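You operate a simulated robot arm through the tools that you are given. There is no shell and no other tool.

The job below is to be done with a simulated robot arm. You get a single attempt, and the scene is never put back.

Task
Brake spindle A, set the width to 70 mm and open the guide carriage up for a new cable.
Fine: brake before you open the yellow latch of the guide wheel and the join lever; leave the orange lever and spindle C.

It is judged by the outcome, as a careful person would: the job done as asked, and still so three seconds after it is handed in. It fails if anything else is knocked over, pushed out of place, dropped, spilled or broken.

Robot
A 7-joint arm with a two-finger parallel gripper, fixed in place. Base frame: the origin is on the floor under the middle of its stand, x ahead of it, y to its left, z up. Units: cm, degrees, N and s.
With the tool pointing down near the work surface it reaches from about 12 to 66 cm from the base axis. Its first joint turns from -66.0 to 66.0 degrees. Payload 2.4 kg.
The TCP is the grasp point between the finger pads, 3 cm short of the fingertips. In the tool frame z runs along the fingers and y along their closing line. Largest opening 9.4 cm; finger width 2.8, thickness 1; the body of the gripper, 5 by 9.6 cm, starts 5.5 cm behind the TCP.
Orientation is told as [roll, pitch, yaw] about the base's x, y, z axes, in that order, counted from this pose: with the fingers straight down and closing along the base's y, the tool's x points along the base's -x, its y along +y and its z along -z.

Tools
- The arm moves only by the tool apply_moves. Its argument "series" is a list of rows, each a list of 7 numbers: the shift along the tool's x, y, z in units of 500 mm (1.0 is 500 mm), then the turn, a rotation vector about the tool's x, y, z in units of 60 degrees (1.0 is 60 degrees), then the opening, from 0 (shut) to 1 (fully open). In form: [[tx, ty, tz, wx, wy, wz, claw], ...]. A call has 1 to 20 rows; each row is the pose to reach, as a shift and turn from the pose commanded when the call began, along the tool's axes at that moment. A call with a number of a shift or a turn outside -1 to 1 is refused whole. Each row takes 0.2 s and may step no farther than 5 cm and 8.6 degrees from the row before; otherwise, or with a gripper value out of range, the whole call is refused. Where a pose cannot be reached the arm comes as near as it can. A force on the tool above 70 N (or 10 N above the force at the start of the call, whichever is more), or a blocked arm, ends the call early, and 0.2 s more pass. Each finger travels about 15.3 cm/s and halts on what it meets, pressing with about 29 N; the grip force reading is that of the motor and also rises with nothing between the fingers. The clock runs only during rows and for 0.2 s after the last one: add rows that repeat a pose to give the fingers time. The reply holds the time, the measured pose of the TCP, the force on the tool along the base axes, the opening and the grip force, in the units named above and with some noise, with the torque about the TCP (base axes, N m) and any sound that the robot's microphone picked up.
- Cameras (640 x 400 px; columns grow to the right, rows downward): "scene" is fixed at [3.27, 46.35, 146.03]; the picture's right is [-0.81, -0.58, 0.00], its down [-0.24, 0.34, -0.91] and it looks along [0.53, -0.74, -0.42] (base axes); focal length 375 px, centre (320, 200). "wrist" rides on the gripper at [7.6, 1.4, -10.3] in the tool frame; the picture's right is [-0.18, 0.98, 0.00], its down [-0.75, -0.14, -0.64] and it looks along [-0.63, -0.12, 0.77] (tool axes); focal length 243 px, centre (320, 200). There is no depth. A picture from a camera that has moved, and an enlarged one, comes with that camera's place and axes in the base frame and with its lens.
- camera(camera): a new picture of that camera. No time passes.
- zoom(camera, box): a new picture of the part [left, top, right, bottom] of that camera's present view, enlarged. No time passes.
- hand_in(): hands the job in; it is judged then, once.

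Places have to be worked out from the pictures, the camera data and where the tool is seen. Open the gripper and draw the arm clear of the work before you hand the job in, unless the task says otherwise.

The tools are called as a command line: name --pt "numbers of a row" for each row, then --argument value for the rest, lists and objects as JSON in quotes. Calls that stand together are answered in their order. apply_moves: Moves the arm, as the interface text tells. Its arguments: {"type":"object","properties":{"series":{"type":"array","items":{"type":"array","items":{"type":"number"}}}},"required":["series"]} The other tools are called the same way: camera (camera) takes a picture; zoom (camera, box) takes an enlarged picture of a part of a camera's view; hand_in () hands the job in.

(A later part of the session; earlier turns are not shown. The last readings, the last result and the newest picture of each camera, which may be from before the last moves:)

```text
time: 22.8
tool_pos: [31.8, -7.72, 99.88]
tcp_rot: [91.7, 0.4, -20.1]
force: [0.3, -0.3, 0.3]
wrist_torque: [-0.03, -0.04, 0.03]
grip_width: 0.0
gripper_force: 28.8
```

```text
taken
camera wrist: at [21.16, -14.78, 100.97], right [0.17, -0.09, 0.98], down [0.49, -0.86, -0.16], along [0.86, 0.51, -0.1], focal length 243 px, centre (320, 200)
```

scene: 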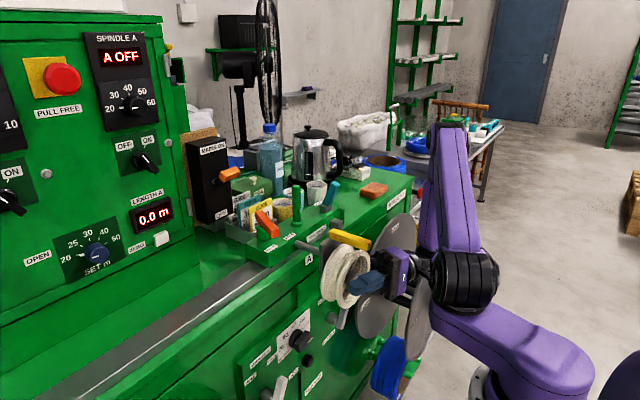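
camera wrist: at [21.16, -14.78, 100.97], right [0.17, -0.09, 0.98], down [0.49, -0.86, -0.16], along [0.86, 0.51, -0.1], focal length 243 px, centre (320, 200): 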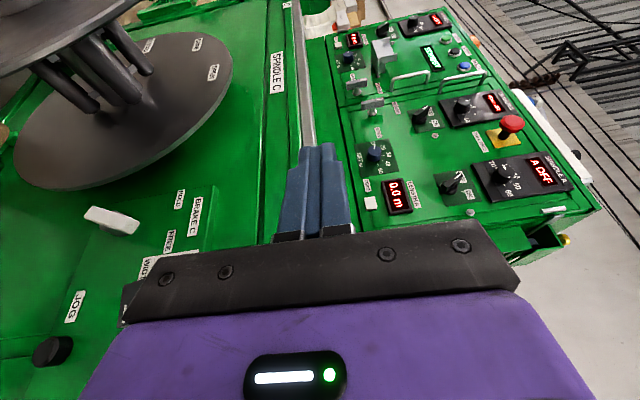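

Clear and reachable. I'll continue down another 20 cm in small steps.

apply_moves --pt "0 -0.06 0 0 0 0 0" --pt "0 -0.12 0 0 0 0 0" --pt "0 -0.18 0 0 0 0 0" --pt "0 -0.24 0 0 0 0 0" --pt "0 -0.3 0 0 0 0 0" --pt "0 -0.36 0 0 0 0 0" --pt "0 -0.41 0 0 0 0 0"

camera --camera "scene"

camera --camera "wrist"

```text
time: 24.4
tool_pos: [31.97, -6.97, 79.49]
tcp_rot: [91.5, 0.4, -20.1]
force: [0.0, 0.8, -0.3]
wrist_torque: [0.02, 0.0, -0.03]
grip_width: 0.0
gripper_force: 29.6
```

```text
taken
```

scene: 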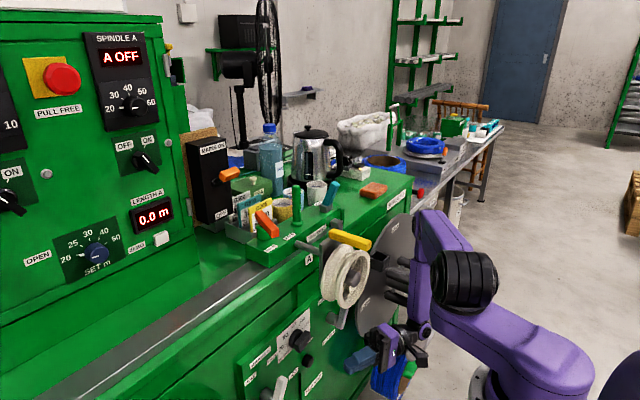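

```text
taken
camera wrist: at [21.2, -14.0, 80.54], right [0.17, -0.09, 0.98], down [0.49, -0.86, -0.16], along [0.86, 0.51, -0.1], focal length 243 px, centre (320, 200)
```

wrist: 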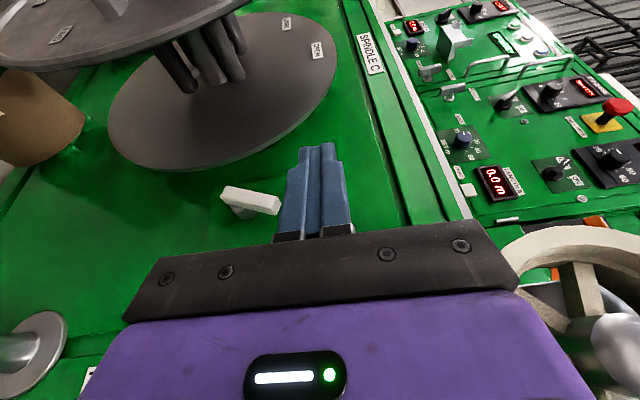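

Now the wrist is below the wheel with no contact. I'll check the surroundings with zooms before sweeping the tool toward the brake lever.

zoom --camera "scene" --box '[290, 200, 450, 300]'

zoom --camera "scene" --box '[320, 290, 448, 370]'

```text
4.00 times, centred on (370, 250) of scene
camera zoom: at [3.27, 46.35, 146.03], right [-0.81, -0.58, 0.0], down [-0.24, 0.34, -0.91], along [0.53, -0.74, -0.42], focal length 1500 px, centre (120, 0)
```

zoom: 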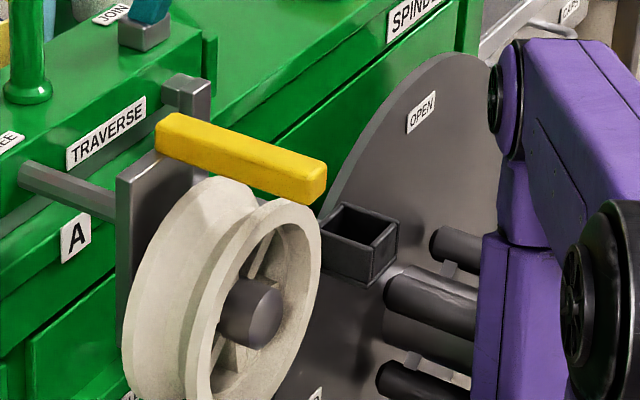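

```text
5.00 times, centred on (384, 330) of scene
camera zoom: at [3.27, 46.35, 146.03], right [-0.81, -0.58, 0.0], down [-0.24, 0.34, -0.91], along [0.53, -0.74, -0.42], focal length 1874 px, centre (0, -450)
```

zoom: 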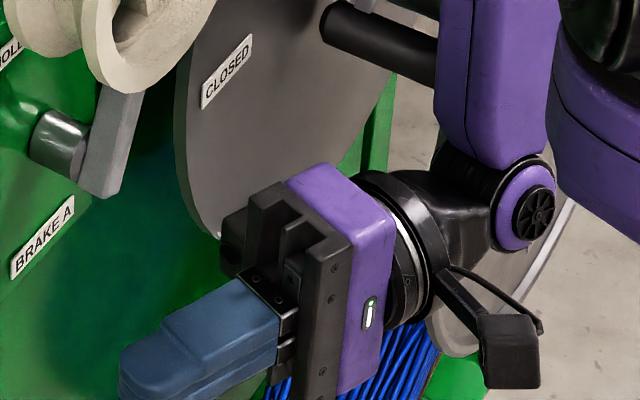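

The path looks clear: tool below the wheel, lever A ahead at x≈45. I'll sweep the tool toward +x with the wrist held back so the fingertips stay short of the lever.

apply_moves --pt "-0.033 -0.005 -0.031 0 -0.125 0 0" --pt "-0.066 -0.01 -0.061 0 -0.25 0 0" --pt "-0.098 -0.015 -0.092 0 -0.375 0 0" --pt "-0.131 -0.02 -0.123 0 -0.5 0 0" --pt "-0.164 -0.025 -0.153 0 -0.625 0 0" --pt "-0.197 -0.03 -0.184 0 -0.75 0 0"

camera --camera "scene"

camera --camera "wrist"

```text
time: 25.8
tool_pos: [37.94, -18.95, 77.61]
tcp_rot: [90.8, 1.4, -65.2]
force: [0.1, 0.6, -0.9]
wrist_torque: [0.03, 0.01, -0.03]
grip_width: 0.0
gripper_force: 28.7
```

```text
taken
```

scene: 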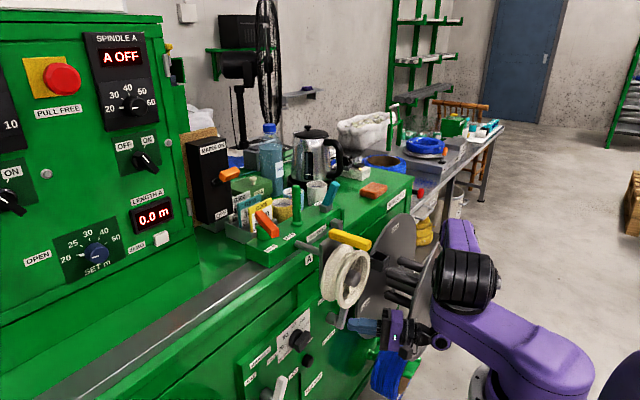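

```text
taken
camera wrist: at [25.47, -16.39, 78.97], right [0.07, -0.2, 0.98], down [-0.27, -0.95, -0.17], along [0.96, -0.25, -0.12], focal length 243 px, centre (320, 200)
```

wrist: 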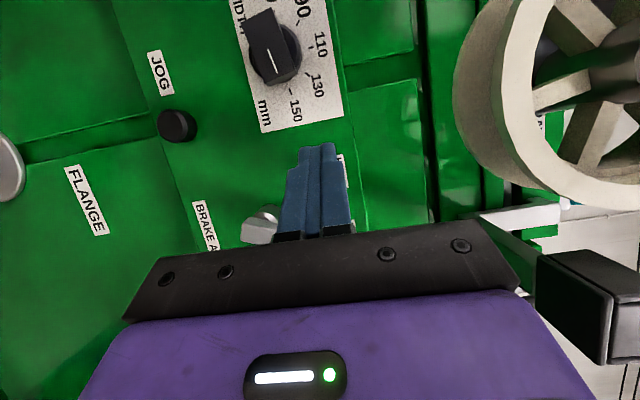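

The lever and hub are visible ahead, just beyond the fingers, near y≈-23. I'll keep sweeping to point straight +x on the -y side of the lever, still short of it.

apply_moves --pt "-0.045 -0.008 -0.017 0 -0.103 0 0" --pt "-0.089 -0.016 -0.034 0 -0.207 0 0" --pt "-0.134 -0.024 -0.052 0 -0.31 0 0" --pt "-0.178 -0.032 -0.069 0 -0.413 0 0"

camera --camera "scene"

camera --camera "wrist"

```text
time: 26.8
tool_pos: [38.56, -28.55, 75.68]
tcp_rot: [90.2, 1.7, -90.0]
force: [-1.1, 0.0, 0.0]
wrist_torque: [0.01, 0.0, -0.01]
grip_width: 0.0
gripper_force: 29.2
```

```text
taken
```

scene: 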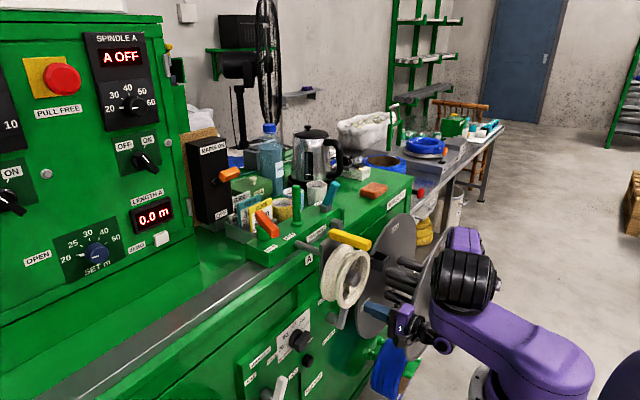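

```text
taken
camera wrist: at [28.39, -20.9, 77.21], right [0.0, -0.21, 0.98], down [-0.64, -0.75, -0.16], along [0.77, -0.63, -0.13], focal length 243 px, centre (320, 200)
```

wrist: 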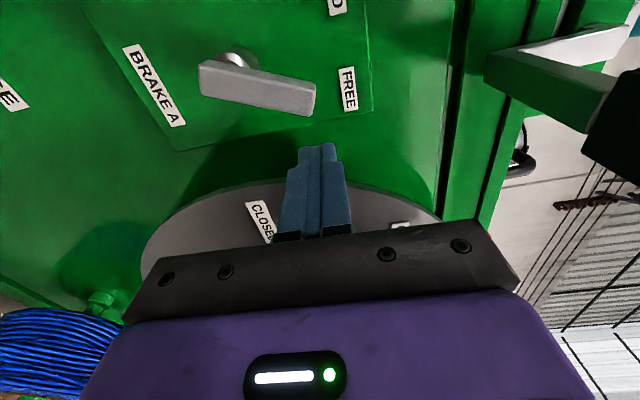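

Now I have a clear view of the BRAKE A lever, leaning about 24° toward FREE. I'll zoom in to pin down its edges before pushing.

zoom --camera "wrist" --box '[160, 10, 400, 160]'

zoom --camera "scene" --box '[300, 290, 428, 370]'

```text
2.67 times, centred on (280, 85) of wrist
camera zoom: at [28.39, -20.9, 77.21], right [0.0, -0.21, 0.98], down [-0.64, -0.75, -0.16], along [0.77, -0.63, -0.13], focal length 647 px, centre (427, 507)
```

zoom: 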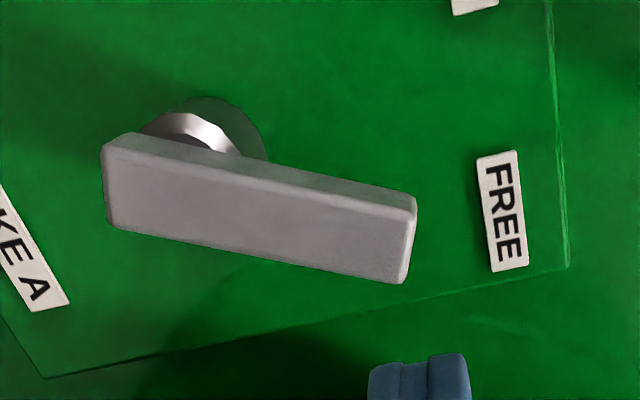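

```text
5.00 times, centred on (364, 330) of scene
camera zoom: at [3.27, 46.35, 146.03], right [-0.81, -0.58, 0.0], down [-0.24, 0.34, -0.91], along [0.53, -0.74, -0.42], focal length 1874 px, centre (100, -450)
```

zoom: 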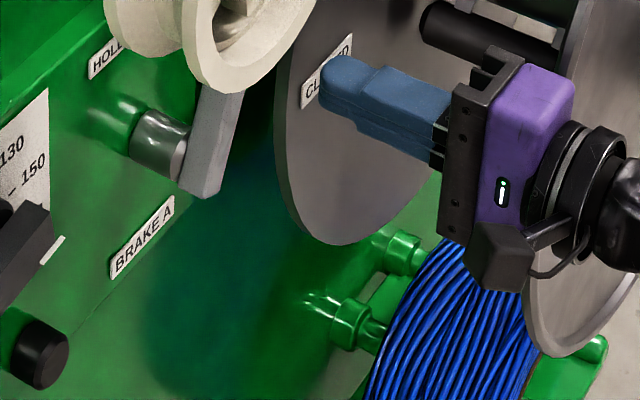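

The lever's front face is at x≈45.3, its tip at about (y -26.1, z 75.6) and its pivot near (y -23.4, z 70.4). I'll shift to y=-29.3, drop about 1 cm, and extend the closed fingertips to x≈46.8 along its -y side.

apply_moves --pt "-0.016 -0.02 0 0 0 0 0" --pt "-0.016 -0.02 0.05 0 0 0 0" --pt "-0.016 -0.02 0.104 0 0 0 0"

camera --camera "wrist"

camera --camera "scene"

```text
time: 27.6
tool_pos: [43.97, -29.44, 74.57]
tcp_rot: [90.2, 1.6, -90.0]
force: [-0.1, -0.2, 0.2]
wrist_torque: [-0.01, 0.01, 0.04]
grip_width: 0.0
gripper_force: 28.6
```

```text
taken
camera wrist: at [33.68, -21.77, 76.14], right [0.0, -0.21, 0.98], down [-0.64, -0.75, -0.16], along [0.77, -0.63, -0.13], focal length 243 px, centre (320, 200)
```

wrist: 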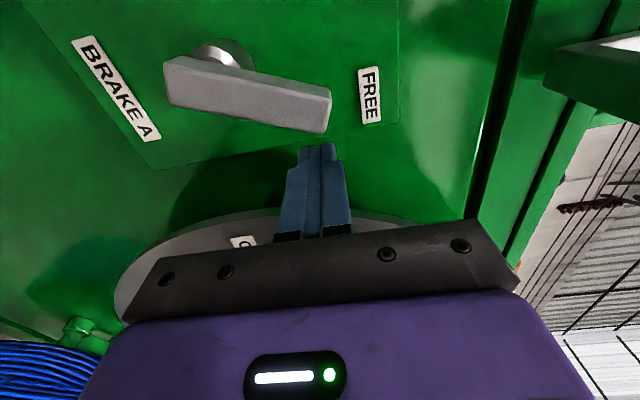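

```text
taken
```

scene: 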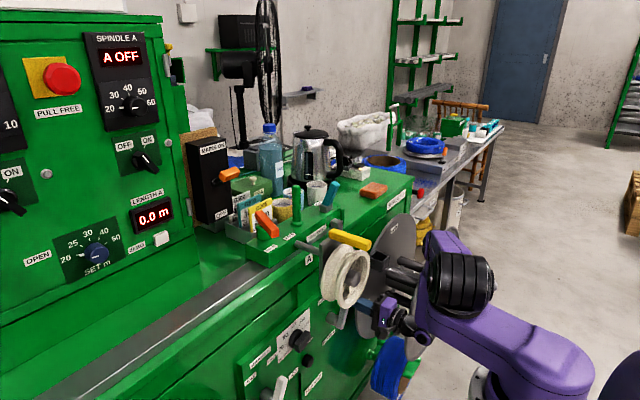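

The closed fingers are alongside the lever at the right height with no contact. I'll push gently in +y toward HOLD.

apply_moves --pt "0.02 0 0 0 0 0 0" --pt "0.035 0 0 0 0 0 0" --pt "0.05 0 0 0 0 0 0" --pt "0.065 0 0 0 0 0 0" --pt "0.08 0 0 0 0 0 0" --pt "0.095 0 0 0 0 0 0" --pt "0.105 0 0 0 0 0 0"

camera --camera "wrist"

zoom --camera "scene" --box '[300, 290, 428, 370]'

```text
time: 29.2
tool_pos: [43.86, -24.73, 74.76]
tcp_rot: [90.3, 1.1, -90.8]
force: [9.5, -26.3, -6.1]
wrist_torque: [-0.31, 0.05, -0.58]
grip_width: 0.0
gripper_force: 29.0
```

```text
taken
camera wrist: at [33.62, -16.87, 76.3], right [-0.01, -0.21, 0.98], down [-0.65, -0.74, -0.16], along [0.76, -0.64, -0.13], focal length 243 px, centre (320, 200)
```

wrist: 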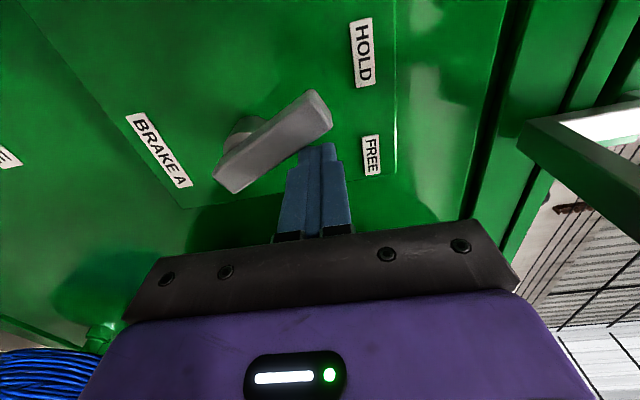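

```text
5.00 times, centred on (364, 330) of scene
camera zoom: at [3.3, 46.28, 146.05], right [-0.81, -0.58, 0.0], down [-0.24, 0.34, -0.91], along [0.53, -0.74, -0.42], focal length 1874 px, centre (100, -450)
```

zoom: 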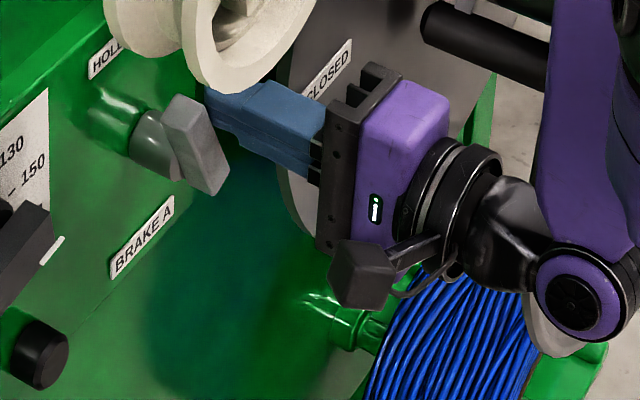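

The lever has swung to about +21° toward HOLD, with 26 N of resistance. I'll push slightly further to see whether it's fully seated against its stop.

apply_moves --pt "0.006 0 0 0 0 0 0" --pt "0.012 0 0 0 0 0 0"

zoom --camera "wrist" --box '[160, 60, 400, 210]'

camera --camera "scene"

```text
time: 29.8
tool_pos: [43.65, -24.53, 74.79]
tcp_rot: [90.2, 1.0, -91.8]
force: [11.2, -47.6, -13.6]
wrist_torque: [-0.61, 0.17, -1.03]
grip_width: 0.0
gripper_force: 29.0
```

```text
2.67 times, centred on (280, 135) of wrist
camera zoom: at [33.71, -16.61, 76.33], right [-0.01, -0.2, 0.98], down [-0.67, -0.73, -0.16], along [0.75, -0.65, -0.13], focal length 647 px, centre (427, 373)
```

zoom: 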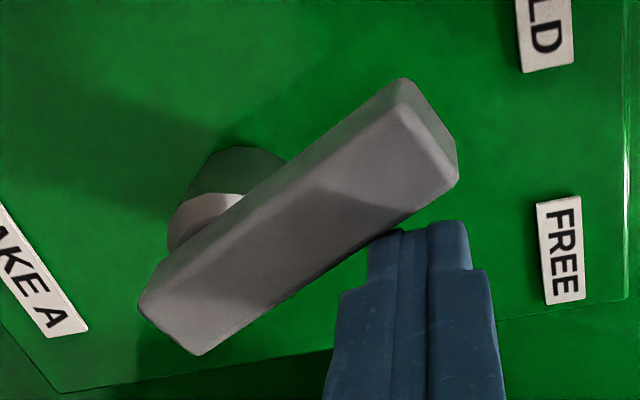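

```text
taken
```

scene: 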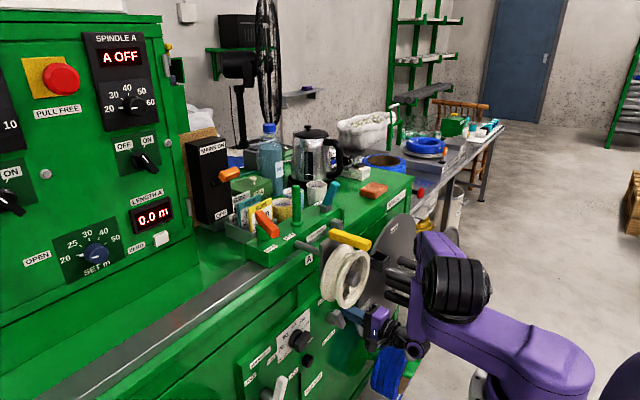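

The force climbed to 48 N with almost no further movement and the lever is now at about +24.6°, mirror-image of FREE, so it's seated at HOLD. I'll back off -y, retract, and check that it stays.

apply_moves --pt "-0.02 0 0 0 0 0 0" --pt "-0.05 0 0 0 0 0 0" --pt "-0.05 0 -0.05 0 0 0 0" --pt "-0.05 0 -0.1 0 0 0 0"

camera --camera "wrist"

camera --camera "scene"

```text
time: 30.8
tool_pos: [38.88, -25.98, 74.6]
tcp_rot: [90.1, 1.8, -89.8]
force: [-0.7, 0.0, 0.4]
wrist_torque: [-0.02, 0.01, -0.03]
grip_width: 0.02
gripper_force: 29.1
```

```text
taken
camera wrist: at [28.59, -18.31, 76.22], right [0.0, -0.21, 0.98], down [-0.64, -0.75, -0.17], along [0.77, -0.62, -0.14], focal length 243 px, centre (320, 200)
```

wrist: 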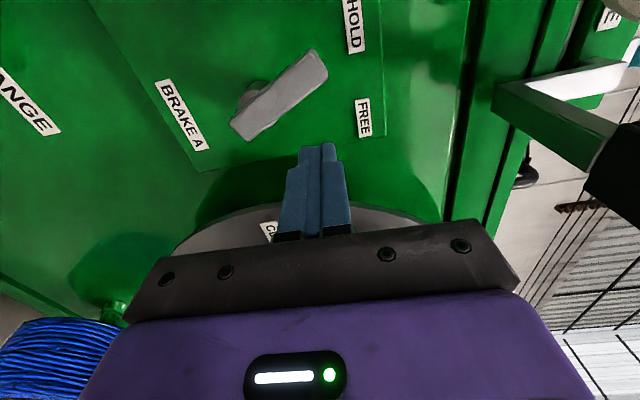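

```text
taken
```

scene: 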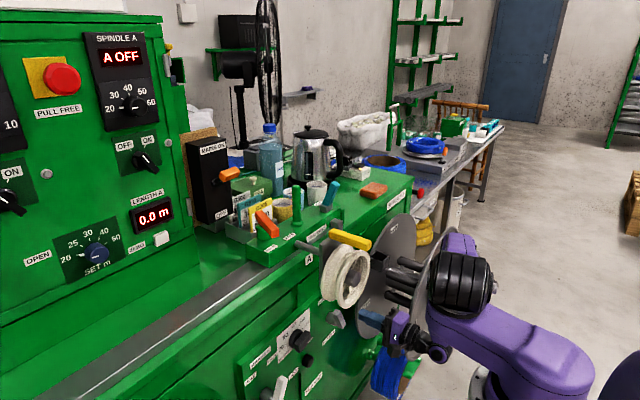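

The brake lever stays at HOLD. Next is the WIDTH knob at about (46.4,-7.9,75). I'll move the wrist toward +y in short stages at this low height, watching the elbow's clearance to the guide wheel.

apply_moves --pt "0.04 0.002 0.01 0 0 0 0" --pt "0.08 0.004 0.015 0 0 0 0" --pt "0.12 0.006 0.02 0 0 0 0"

camera --camera "scene"

zoom --camera "scene" --box '[310, 200, 510, 380]'

```text
time: 31.6
tool_pos: [39.86, -20.0, 75.34]
tcp_rot: [90.2, 1.6, -89.9]
force: [-0.3, -0.4, -0.2]
wrist_torque: [0.02, 0.0, 0.02]
grip_width: 0.0
gripper_force: 28.7
```

```text
taken
```

scene: 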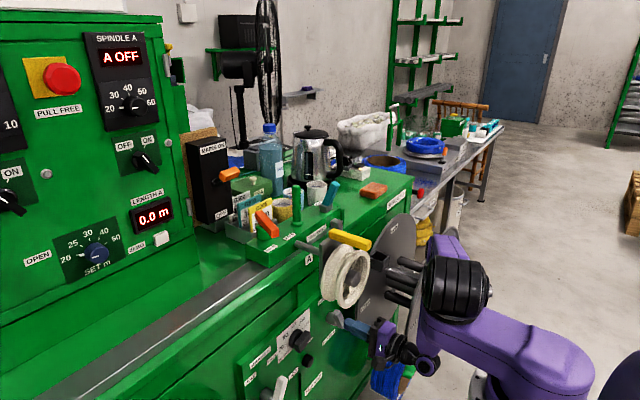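

```text
2.22 times, centred on (410, 290) of scene
camera zoom: at [3.27, 46.34, 146.03], right [-0.81, -0.58, 0.0], down [-0.24, 0.34, -0.91], along [0.53, -0.74, -0.42], focal length 833 px, centre (120, 0)
```

zoom: 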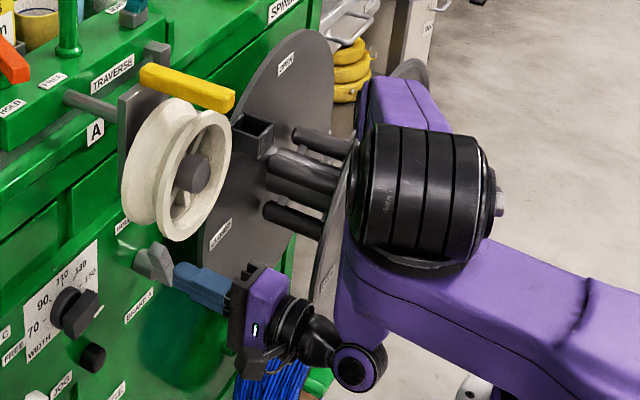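

The elbow is now on the far (-y) side, well behind the wheel, so this configuration clears the carriage. I'll continue toward y≈-8, stopping short of the knob.

apply_moves --pt "0.04 0.001 0.007 0 0 0 0" --pt "0.08 0.002 0.015 0 0 0 0" --pt "0.12 0.003 0.022 0 0 0 0" --pt "0.16 0.004 0.03 0 0 0 0" --pt "0.2 0.005 0.037 0 0 0 0" --pt "0.24 0.006 0.04 0 0 0 0"

camera --camera "scene"

camera --camera "wrist"

```text
time: 33.0
tool_pos: [41.71, -7.85, 75.75]
tcp_rot: [90.1, 1.6, -89.9]
force: [-0.2, -0.8, 0.3]
wrist_torque: [0.0, -0.03, 0.02]
grip_width: 0.0
gripper_force: 28.4
```

```text
taken
```

scene: 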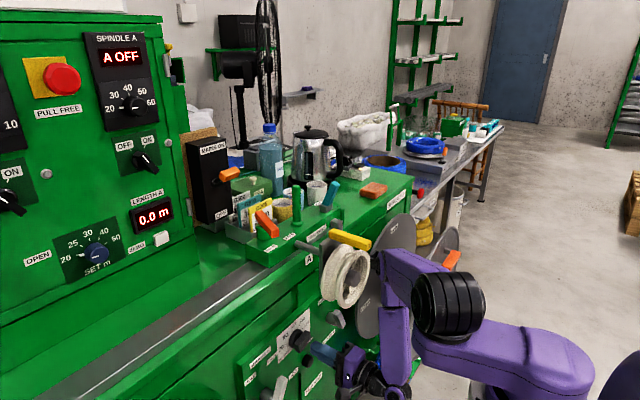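

```text
taken
camera wrist: at [31.55, -0.31, 77.3], right [0.0, -0.21, 0.98], down [-0.64, -0.75, -0.16], along [0.77, -0.63, -0.13], focal length 243 px, centre (320, 200)
```

wrist: 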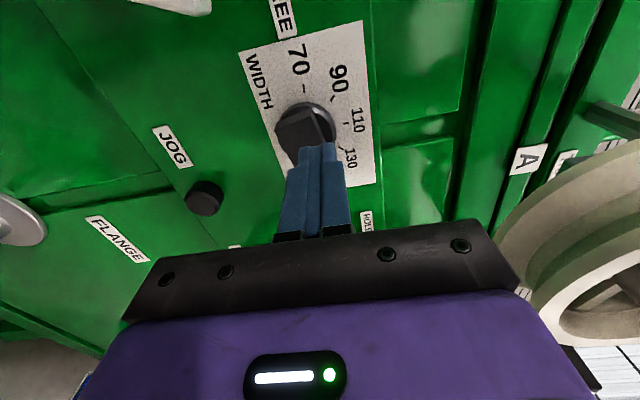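

I'm lined up in front of the WIDTH knob. I'll zoom in on the knob and the elbow clearance before changing anything.

zoom --camera "wrist" --box '[220, 20, 420, 145]'

zoom --camera "scene" --box '[270, 210, 470, 400]'

```text
3.20 times, centred on (320, 82) of wrist
camera zoom: at [31.55, -0.31, 77.3], right [0.0, -0.21, 0.98], down [-0.64, -0.75, -0.16], along [0.77, -0.63, -0.13], focal length 776 px, centre (320, 576)
```

zoom: 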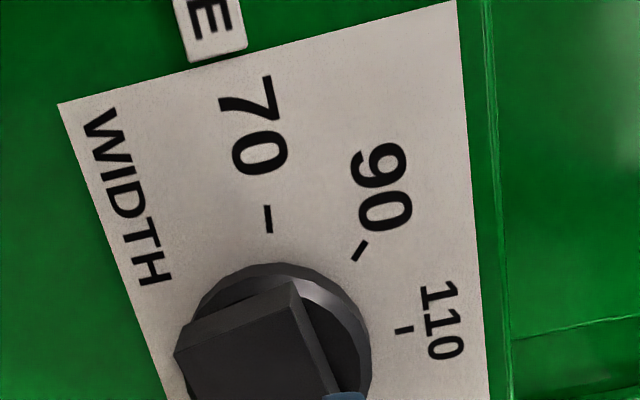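

```text
2.11 times, centred on (370, 305) of scene
camera zoom: at [3.27, 46.34, 146.03], right [-0.81, -0.58, 0.0], down [-0.24, 0.34, -0.91], along [0.53, -0.74, -0.42], focal length 789 px, centre (215, -21)
```

zoom: 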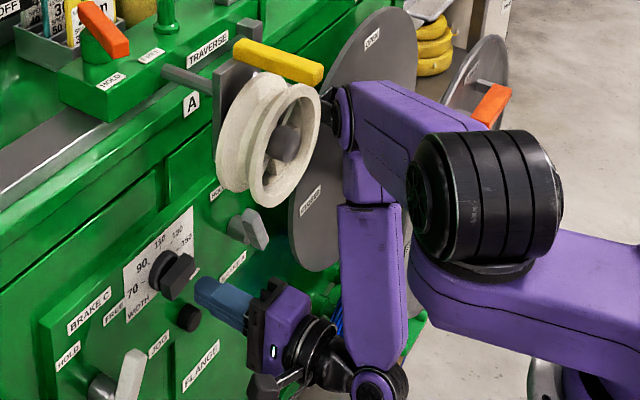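

The elbow is close to the wheel but not touching it. To turn the knob about 160° by gripping it, I want the wrist roll starting at the other end of its range, so I'll roll the tool +60° in place and check it's reachable.

apply_moves --pt "0 0 0 0 0 0.125 0" --pt "0 0 0 0 0 0.25 0" --pt "0 0 0 0 0 0.375 0" --pt "0 0 0 0 0 0.5 0" --pt "0 0 0 0 0 0.625 0" --pt "0 0 0 0 0 0.75 0" --pt "0 0 0 0 0 0.875 0" --pt "0 0 0 0 0 1.0 0"

camera --camera "scene"

```text
time: 34.8
tool_pos: [41.74, -7.93, 75.72]
tcp_rot: [90.2, 61.8, -89.6]
force: [1.0, -0.6, -0.1]
wrist_torque: [0.0, 0.02, 0.01]
grip_width: 0.01
gripper_force: 29.0
```

```text
taken
```

scene: 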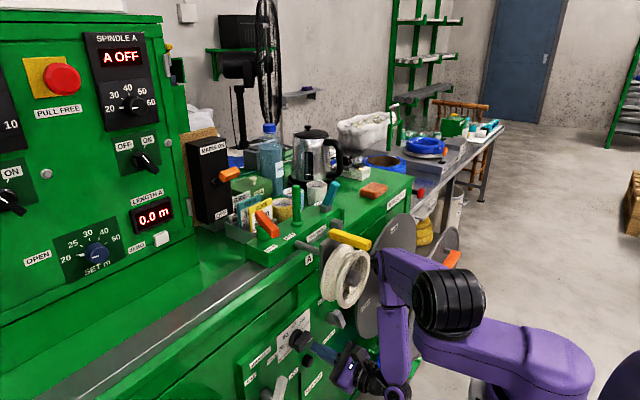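

The roll is reachable. I'll roll another 111° in two calls so the closing line sits across the knob's bar.

apply_moves --pt "0 0 0 0 0 0.132 0" --pt "0 0 0 0 0 0.264 0" --pt "0 0 0 0 0 0.396 0" --pt "0 0 0 0 0 0.529 0.1" --pt "0 0 0 0 0 0.661 0.2" --pt "0 0 0 0 0 0.793 0.3" --pt "0 0 0 0 0 0.925 0.4"

apply_moves --pt "0 0 0 0 0 0.132 0.4" --pt "0 0 0 0 0 0.264 0.4" --pt "0 0 0 0 0 0.396 0.4" --pt "0 0 0 0 0 0.529 0.4" --pt "0 0 0 0 0 0.661 0.4" --pt "0 0 0 0 0 0.793 0.4" --pt "0 0 0 0 0 0.925 0.4"

camera --camera "wrist"

camera --camera "scene"

```text
time: 36.4
tool_pos: [41.88, -8.01, 75.75]
tcp_rot: [-90.4, 62.7, 89.8]
force: [-0.6, 0.2, -0.1]
wrist_torque: [0.02, -0.03, 0.01]
grip_width: 3.79
gripper_force: 0.1
```

```text
time: 38.0
tool_pos: [41.85, -7.83, 75.77]
tcp_rot: [-90.1, 7.2, 90.1]
force: [0.3, 0.4, -0.5]
wrist_torque: [0.02, 0.0, -0.04]
grip_width: 3.76
gripper_force: 0.1
```

```text
taken
camera wrist: at [31.56, -15.62, 75.25], right [0.0, 0.06, -1.0], down [-0.64, 0.76, 0.04], along [0.77, 0.64, 0.04], focal length 243 px, centre (320, 200)
```

wrist: 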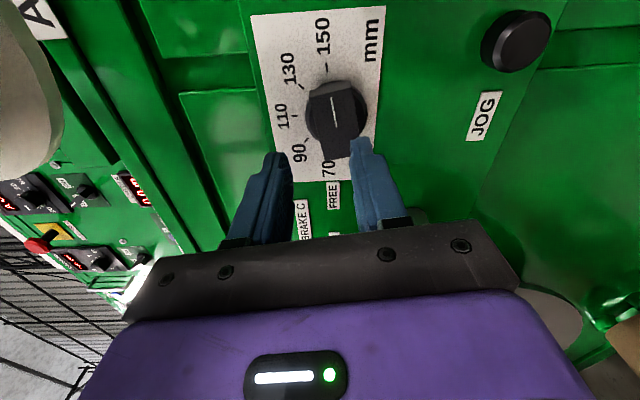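

```text
taken
```

scene: 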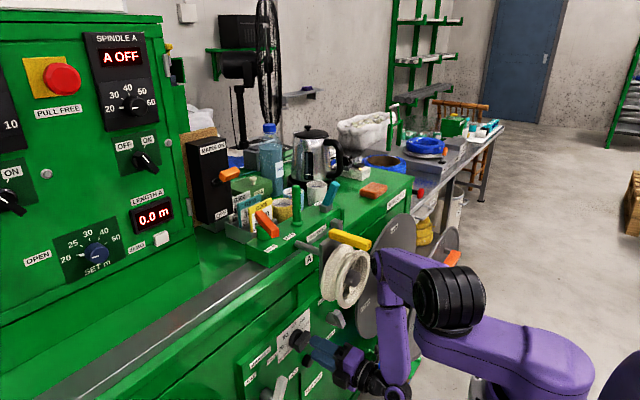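

The roll worked, and the wrist camera now sees the knob between the open fingers with its mark toward 150. I'll zoom in to align exactly.

zoom --camera "wrist" --box '[230, 20, 430, 180]'

```text
2.50 times, centred on (330, 100) of wrist
camera zoom: at [31.56, -15.62, 75.25], right [0.0, 0.06, -1.0], down [-0.64, 0.76, 0.04], along [0.77, 0.64, 0.04], focal length 606 px, centre (295, 450)
```

zoom: 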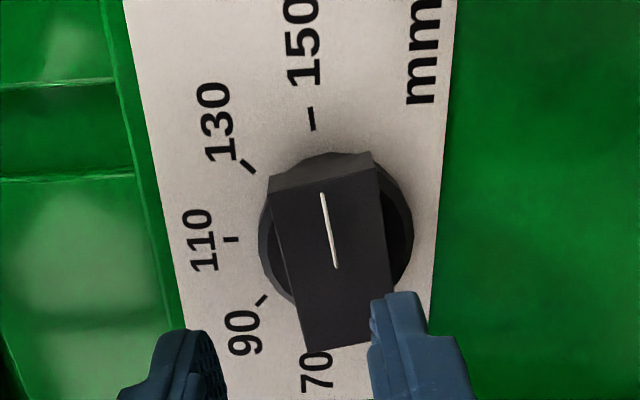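

Triangulating across views puts the knob axis at about (y -8.6, z 74.5) and the bar's front face at x≈46.9. The bar is about 2.6 cm wide, with its pointer at -81° from top (150). I'll open to 5 cm, centre on it, and check the elbow before moving in.

apply_moves --pt "0.006 0.014 0 0 0 0 0.5" --pt "0.012 0.026 0 0 0 0 0.54" --pt "0.012 0.026 0.015 0 0 0 0.54" --pt "0.012 0.026 0.03 0 0 0 0.54"

camera --camera "wrist"

zoom --camera "scene" --box '[270, 210, 470, 400]'

```text
time: 39.0
tool_pos: [43.29, -8.57, 74.52]
tcp_rot: [-90.1, 7.4, 90.0]
force: [0.0, -0.3, -0.3]
wrist_torque: [0.0, -0.03, 0.0]
grip_width: 5.09
gripper_force: 0.0
```

```text
taken
camera wrist: at [33.08, -16.34, 74.07], right [0.0, 0.06, -1.0], down [-0.64, 0.76, 0.04], along [0.77, 0.64, 0.04], focal length 243 px, centre (320, 200)
```

wrist: 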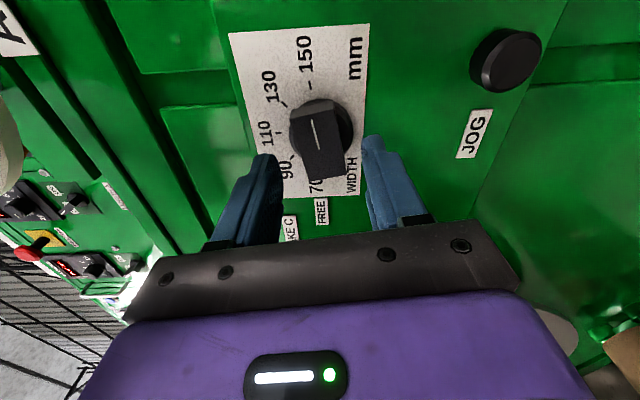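

```text
2.11 times, centred on (370, 305) of scene
camera zoom: at [3.27, 46.35, 146.03], right [-0.81, -0.58, 0.0], down [-0.24, 0.34, -0.91], along [0.53, -0.74, -0.42], focal length 789 px, centre (215, -21)
```

zoom: 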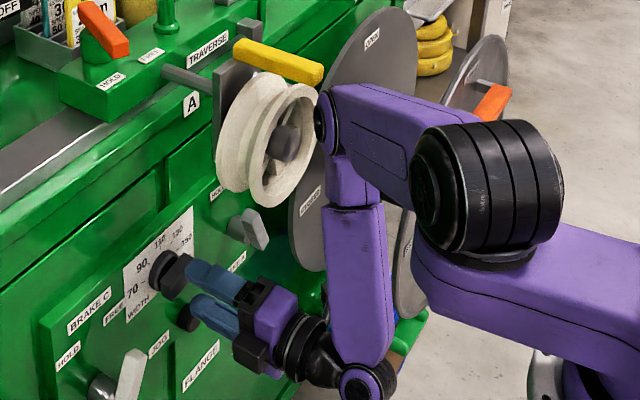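

The elbow is close to the wheel's front, so I'll advance only about 1.3 cm more. That's enough for the fingertips to overlap the bar while keeping clear of the wheel.

apply_moves --pt "0 0 0.008 0 0 0 0.54" --pt "0 0 0.016 0 0 0 0.54" --pt "0 0 0.026 0 0 0 0.54"

zoom --camera "wrist" --box '[220, 60, 420, 220]'

zoom --camera "scene" --box '[270, 210, 470, 400]'

```text
time: 39.8
tool_pos: [44.49, -8.71, 74.61]
tcp_rot: [-90.1, 7.5, 90.0]
force: [1.1, -0.1, -0.5]
wrist_torque: [-0.01, -0.05, -0.02]
grip_width: 5.09
gripper_force: 0.0
```

```text
2.50 times, centred on (320, 140) of wrist
camera zoom: at [34.29, -16.35, 74.05], right [0.0, 0.06, -1.0], down [-0.64, 0.77, 0.04], along [0.77, 0.64, 0.04], focal length 606 px, centre (320, 350)
```

zoom: 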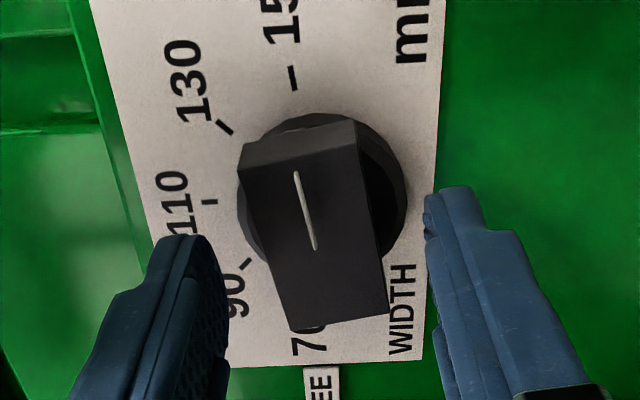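

```text
2.11 times, centred on (370, 305) of scene
camera zoom: at [3.26, 46.34, 146.03], right [-0.81, -0.58, 0.0], down [-0.24, 0.34, -0.91], along [0.53, -0.74, -0.42], focal length 789 px, centre (215, -21)
```

zoom: 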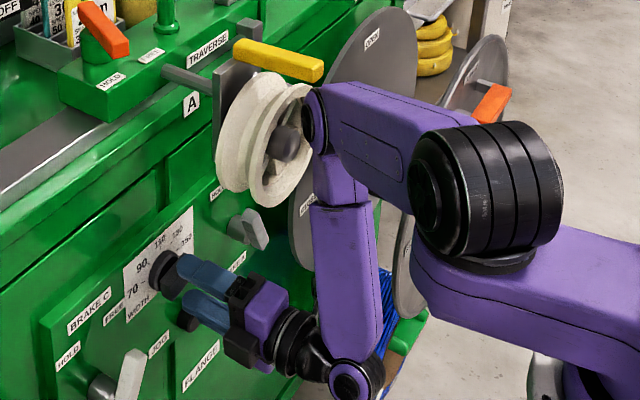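

The fingers straddle the bar with the right alignment. I'll close on it and check the grip.

apply_moves --pt "0 0 0 0 0 0 0.3" --pt "0 0 0 0 0 0 0.15" --pt "0 0 0 0 0 0 0.1"

zoom --camera "wrist" --box '[220, 60, 420, 220]'

```text
time: 40.6
tool_pos: [44.4, -8.66, 74.57]
tcp_rot: [-90.0, 7.6, 90.1]
force: [0.3, -1.5, -3.1]
wrist_torque: [-1.17, 0.07, -0.07]
grip_width: 2.9
gripper_force: 45.4
```

```text
2.50 times, centred on (320, 140) of wrist
camera zoom: at [34.3, -16.34, 74.06], right [0.0, 0.05, -1.0], down [-0.64, 0.77, 0.04], along [0.77, 0.64, 0.04], focal length 606 px, centre (320, 350)
```

zoom: 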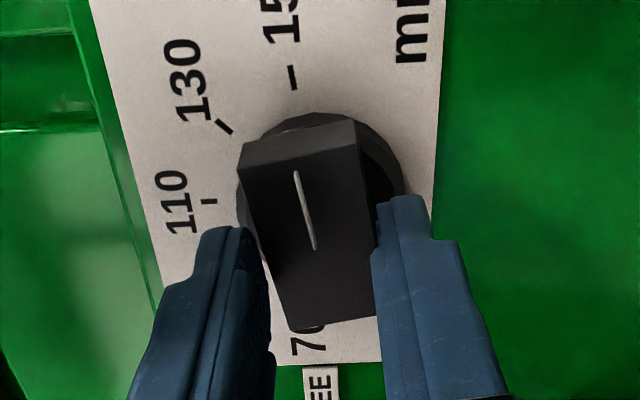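

The grip holds at 2.9 cm on the bar. I'll turn it counter-clockwise (toward 130, then 110) in a first 40° stage and look at the forces.

apply_moves --pt "0 0 0 0 0 -0.083 0.05" --pt "0 0 0 0 0 -0.167 0.05" --pt "0 0 0 0 0 -0.25 0.05" --pt "0 0 0 0 0 -0.333 0.05" --pt "0 0 0 0 0 -0.417 0.05" --pt "0 0 0 0 0 -0.5 0.05" --pt "0 0 0 0 0 -0.583 0.05" --pt "0 0 0 0 0 -0.667 0.05"

camera --camera "wrist"

zoom --camera "scene" --box '[250, 270, 410, 400]'

```text
time: 42.4
tool_pos: [44.52, -8.54, 74.52]
tcp_rot: [-90.3, 47.3, 90.0]
force: [-15.2, 5.4, 6.2]
wrist_torque: [0.01, 0.81, 1.01]
grip_width: 2.79
gripper_force: 45.6
```

```text
taken
camera wrist: at [34.31, -14.77, 79.16], right [0.0, -0.6, -0.8], down [-0.64, 0.61, -0.46], along [0.77, 0.52, -0.38], focal length 243 px, centre (320, 200)
```

wrist: 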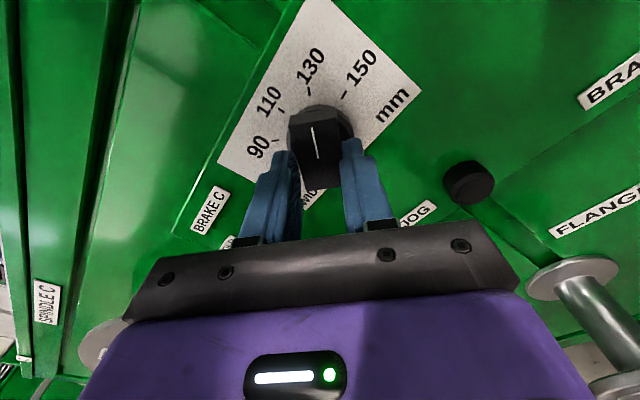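

```text
3.08 times, centred on (330, 335) of scene
camera zoom: at [3.23, 46.36, 146.02], right [-0.81, -0.58, 0.0], down [-0.24, 0.34, -0.91], along [0.53, -0.74, -0.42], focal length 1154 px, centre (289, -215)
```

zoom: 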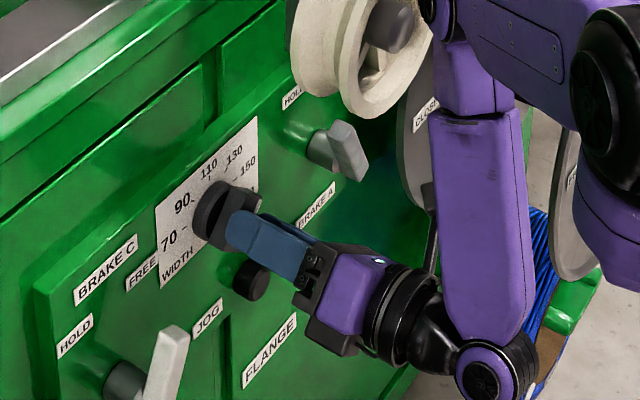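

The knob followed and now points near 130, with modest forces. I'll continue another 60°.

apply_moves --pt "0 0 0 0 0 -0.1 0.05" --pt "0 0 0 0 0 -0.2 0.05" --pt "0 0 0 0 0 -0.3 0.05" --pt "0 0 0 0 0 -0.4 0.05" --pt "0 0 0 0 0 -0.5 0.05" --pt "0 0 0 0 0 -0.6 0.05" --pt "0 0 0 0 0 -0.7 0.05" --pt "0 0 0 0 0 -0.8 0.05" --pt "0 0 0 0 0 -0.9 0.05" --pt "0 0 0 0 0 -1.0 0.05"

camera --camera "wrist"

camera --camera "scene"

```text
time: 44.6
tool_pos: [44.49, -8.49, 74.61]
tcp_rot: [90.6, 72.6, -89.0]
force: [-20.1, 17.0, 14.8]
wrist_torque: [0.01, 0.58, 0.21]
grip_width: 2.77
gripper_force: 45.2
```

```text
taken
camera wrist: at [34.29, -7.6, 82.24], right [0.01, -0.99, 0.12], down [-0.64, -0.09, -0.76], along [0.77, -0.07, -0.64], focal length 243 px, centre (320, 200)
```

wrist: 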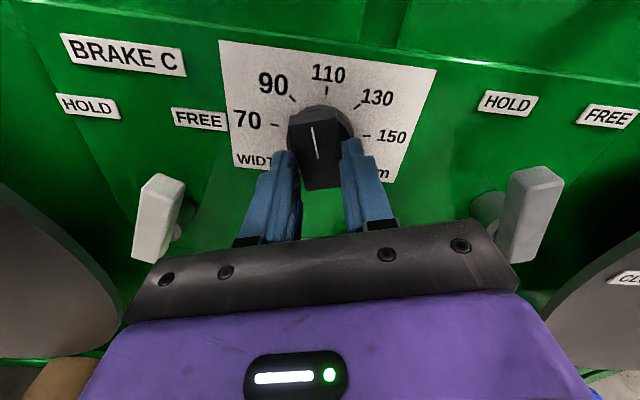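

```text
taken
```

scene: 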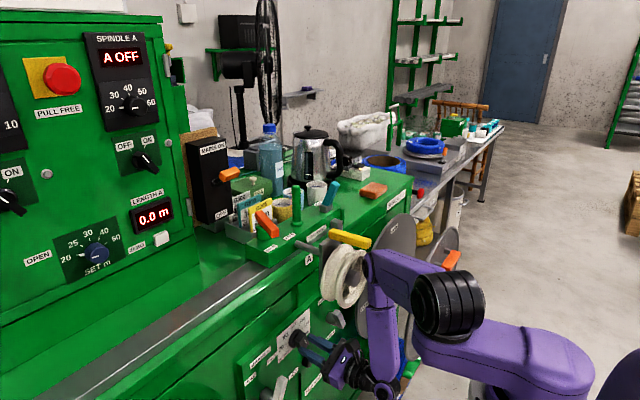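

The pointer is just past 110 and the view is upright; BRAKE A is clearly at HOLD. I'll relieve the small side load by shifting slightly +y/+z while turning the last 60°.

apply_moves --pt "0.003 -0.002 -0.001 0 0 -0.1 0.05" --pt "0.006 -0.004 -0.002 0 0 -0.2 0.05" --pt "0.006 -0.004 -0.002 0 0 -0.3 0.05" --pt "0.006 -0.004 -0.002 0 0 -0.4 0.05" --pt "0.006 -0.004 -0.002 0 0 -0.5 0.05" --pt "0.006 -0.004 -0.002 0 0 -0.6 0.05" --pt "0.006 -0.004 -0.002 0 0 -0.7 0.05" --pt "0.006 -0.004 -0.002 0 0 -0.8 0.05" --pt "0.006 -0.004 -0.002 0 0 -0.9 0.05" --pt "0.006 -0.004 -0.002 0 0 -1.0 0.05"

camera --camera "wrist"

zoom --camera "scene" --box '[250, 270, 410, 400]'

```text
time: 46.8
tool_pos: [44.55, -8.48, 74.54]
tcp_rot: [89.5, 12.5, -89.9]
force: [23.4, 3.3, -29.7]
wrist_torque: [0.03, 1.04, -1.11]
grip_width: 2.8
gripper_force: 45.4
```

```text
taken
camera wrist: at [34.3, -1.25, 77.66], right [0.01, -0.39, 0.92], down [-0.64, -0.71, -0.3], along [0.77, -0.59, -0.26], focal length 243 px, centre (320, 200)
```

wrist: 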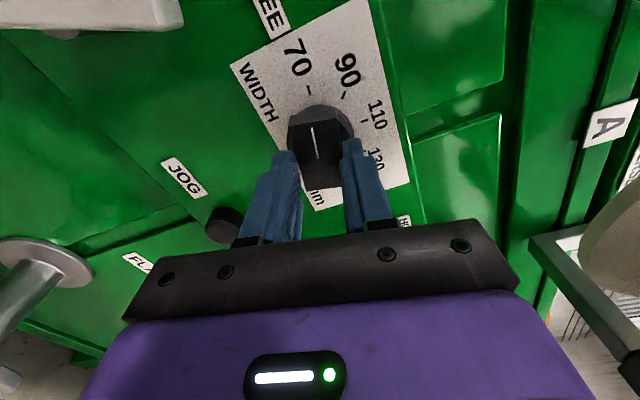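

```text
3.08 times, centred on (330, 335) of scene
camera zoom: at [3.36, 46.34, 146.03], right [-0.81, -0.58, 0.0], down [-0.24, 0.34, -0.91], along [0.53, -0.74, -0.42], focal length 1154 px, centre (289, -215)
```

zoom: 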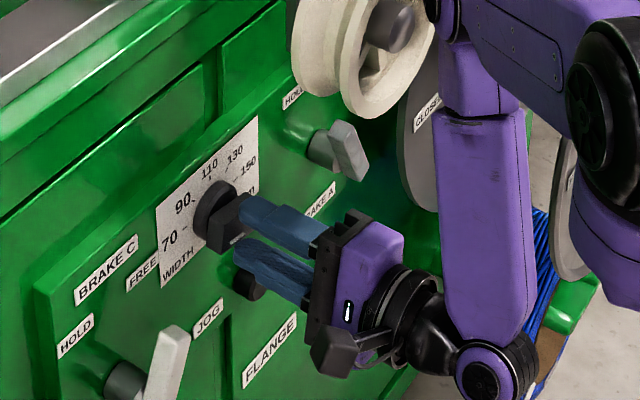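

The pointer is now at about 70. I'll zoom in to check the alignment before releasing.

zoom --camera "wrist" --box '[240, 40, 400, 165]'

```text
3.20 times, centred on (320, 102) of wrist
camera zoom: at [34.3, -1.25, 77.66], right [0.01, -0.39, 0.92], down [-0.64, -0.71, -0.3], along [0.77, -0.59, -0.26], focal length 776 px, centre (320, 512)
```

zoom: 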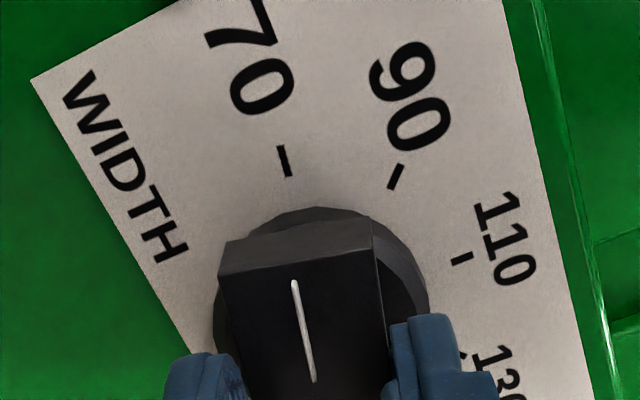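

The pointer measures about 77° against the 70 tick's 79–80°, so I'll turn a touch (3°) further and lower slightly to relieve the vertical load before opening.

apply_moves --pt "0 -0.003 0 0 0 -0.025 0.05" --pt "0 -0.006 0 0 0 -0.05 0.05" --pt "0 -0.006 0 0 0 -0.05 0.05"

zoom --camera "wrist" --box '[240, 40, 400, 165]'

```text
time: 47.6
tool_pos: [44.67, -8.39, 74.47]
tcp_rot: [90.2, 9.7, -89.9]
force: [-0.3, -3.6, -7.1]
wrist_torque: [0.92, 0.09, 0.92]
grip_width: 2.78
gripper_force: 44.8
```

```text
3.20 times, centred on (320, 102) of wrist
camera zoom: at [34.26, -1.08, 77.15], right [0.0, -0.35, 0.94], down [-0.64, -0.72, -0.27], along [0.77, -0.6, -0.22], focal length 776 px, centre (320, 512)
```

zoom: 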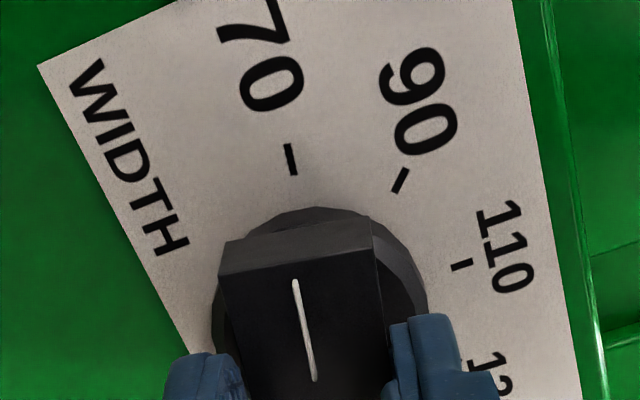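

The pointer now measures about 79°, matching the 70 tick. I'll open the fingers, back straight out, and check it stays.

apply_moves --pt "0 0 0 0 0 0 0.3" --pt "0 0 0 0 0 0 0.54" --pt "0 0 0 0 0 0 0.54" --pt "0 0 -0.03 0 0 0 0.54" --pt "0 0 -0.06 0 0 0 0.54"

zoom --camera "wrist" --box '[220, 20, 420, 180]'

zoom --camera "scene" --box '[250, 270, 410, 400]'

```text
time: 48.8
tool_pos: [41.46, -8.19, 74.53]
tcp_rot: [90.1, 9.7, -90.0]
force: [0.3, 0.4, 0.4]
wrist_torque: [-0.02, -0.01, -0.01]
grip_width: 5.09
gripper_force: 0.0
```

```text
2.50 times, centred on (320, 100) of wrist
camera zoom: at [31.22, -0.96, 77.2], right [0.0, -0.35, 0.94], down [-0.64, -0.72, -0.27], along [0.77, -0.6, -0.22], focal length 606 px, centre (320, 450)
```

zoom: 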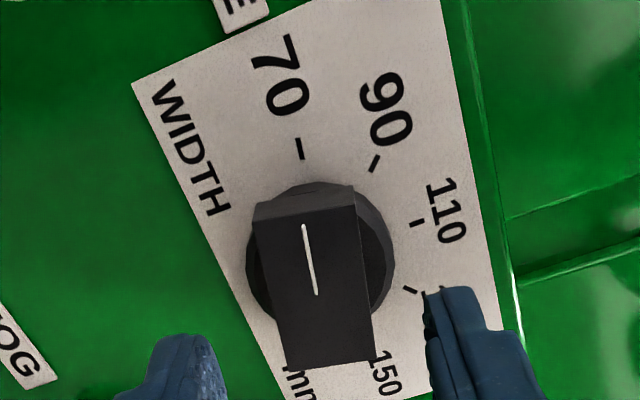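

```text
3.08 times, centred on (330, 335) of scene
camera zoom: at [3.27, 46.35, 146.03], right [-0.81, -0.58, 0.0], down [-0.24, 0.34, -0.91], along [0.53, -0.74, -0.42], focal length 1154 px, centre (289, -215)
```

zoom: 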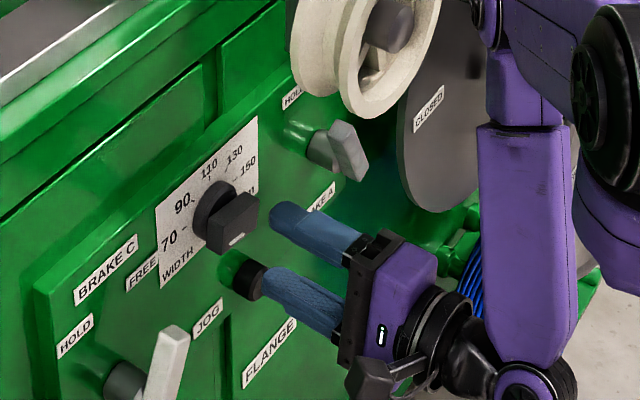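

WIDTH reads 70 and stays there after release. Now I'll retrace the way I came: close the fingers, slide back to y≈-26 below the wheel.

apply_moves --pt "0 0 -0.02 0 0 0 0.2" --pt "-0.06 0.012 -0.03 0 0 -0.02 0" --pt "-0.12 0.024 -0.035 0 0 -0.04 0" --pt "-0.18 0.036 -0.04 0 0 -0.06 0" --pt "-0.24 0.048 -0.045 0 0 -0.09 0" --pt "-0.3 0.06 -0.05 0 0 -0.12 0" --pt "-0.349 0.07 -0.052 0 0 -0.14 0"

camera --camera "scene"

camera --camera "wrist"

```text
time: 50.4
tool_pos: [38.82, -26.19, 74.91]
tcp_rot: [90.0, 1.2, -89.9]
force: [-0.3, 1.1, 0.6]
wrist_torque: [0.03, 0.01, 0.0]
grip_width: 0.02
gripper_force: 28.8
```

```text
taken
```

scene: 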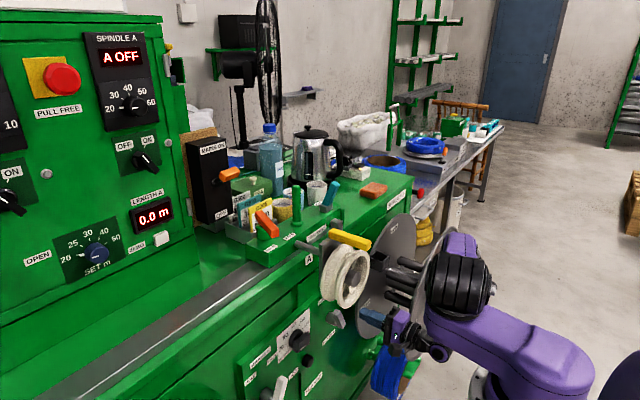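

```text
taken
camera wrist: at [28.48, -18.55, 76.42], right [0.0, -0.2, 0.98], down [-0.64, -0.75, -0.16], along [0.77, -0.63, -0.13], focal length 243 px, centre (320, 200)
```

wrist: 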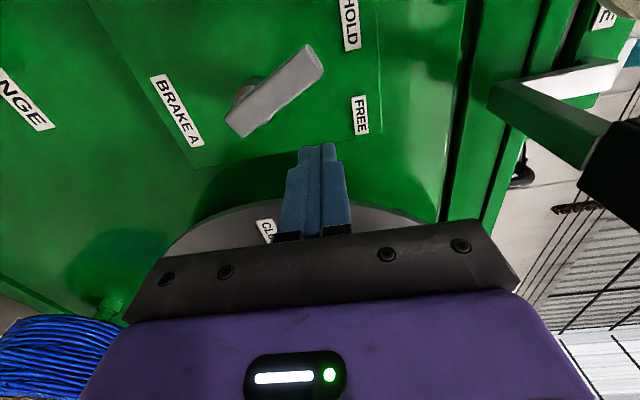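

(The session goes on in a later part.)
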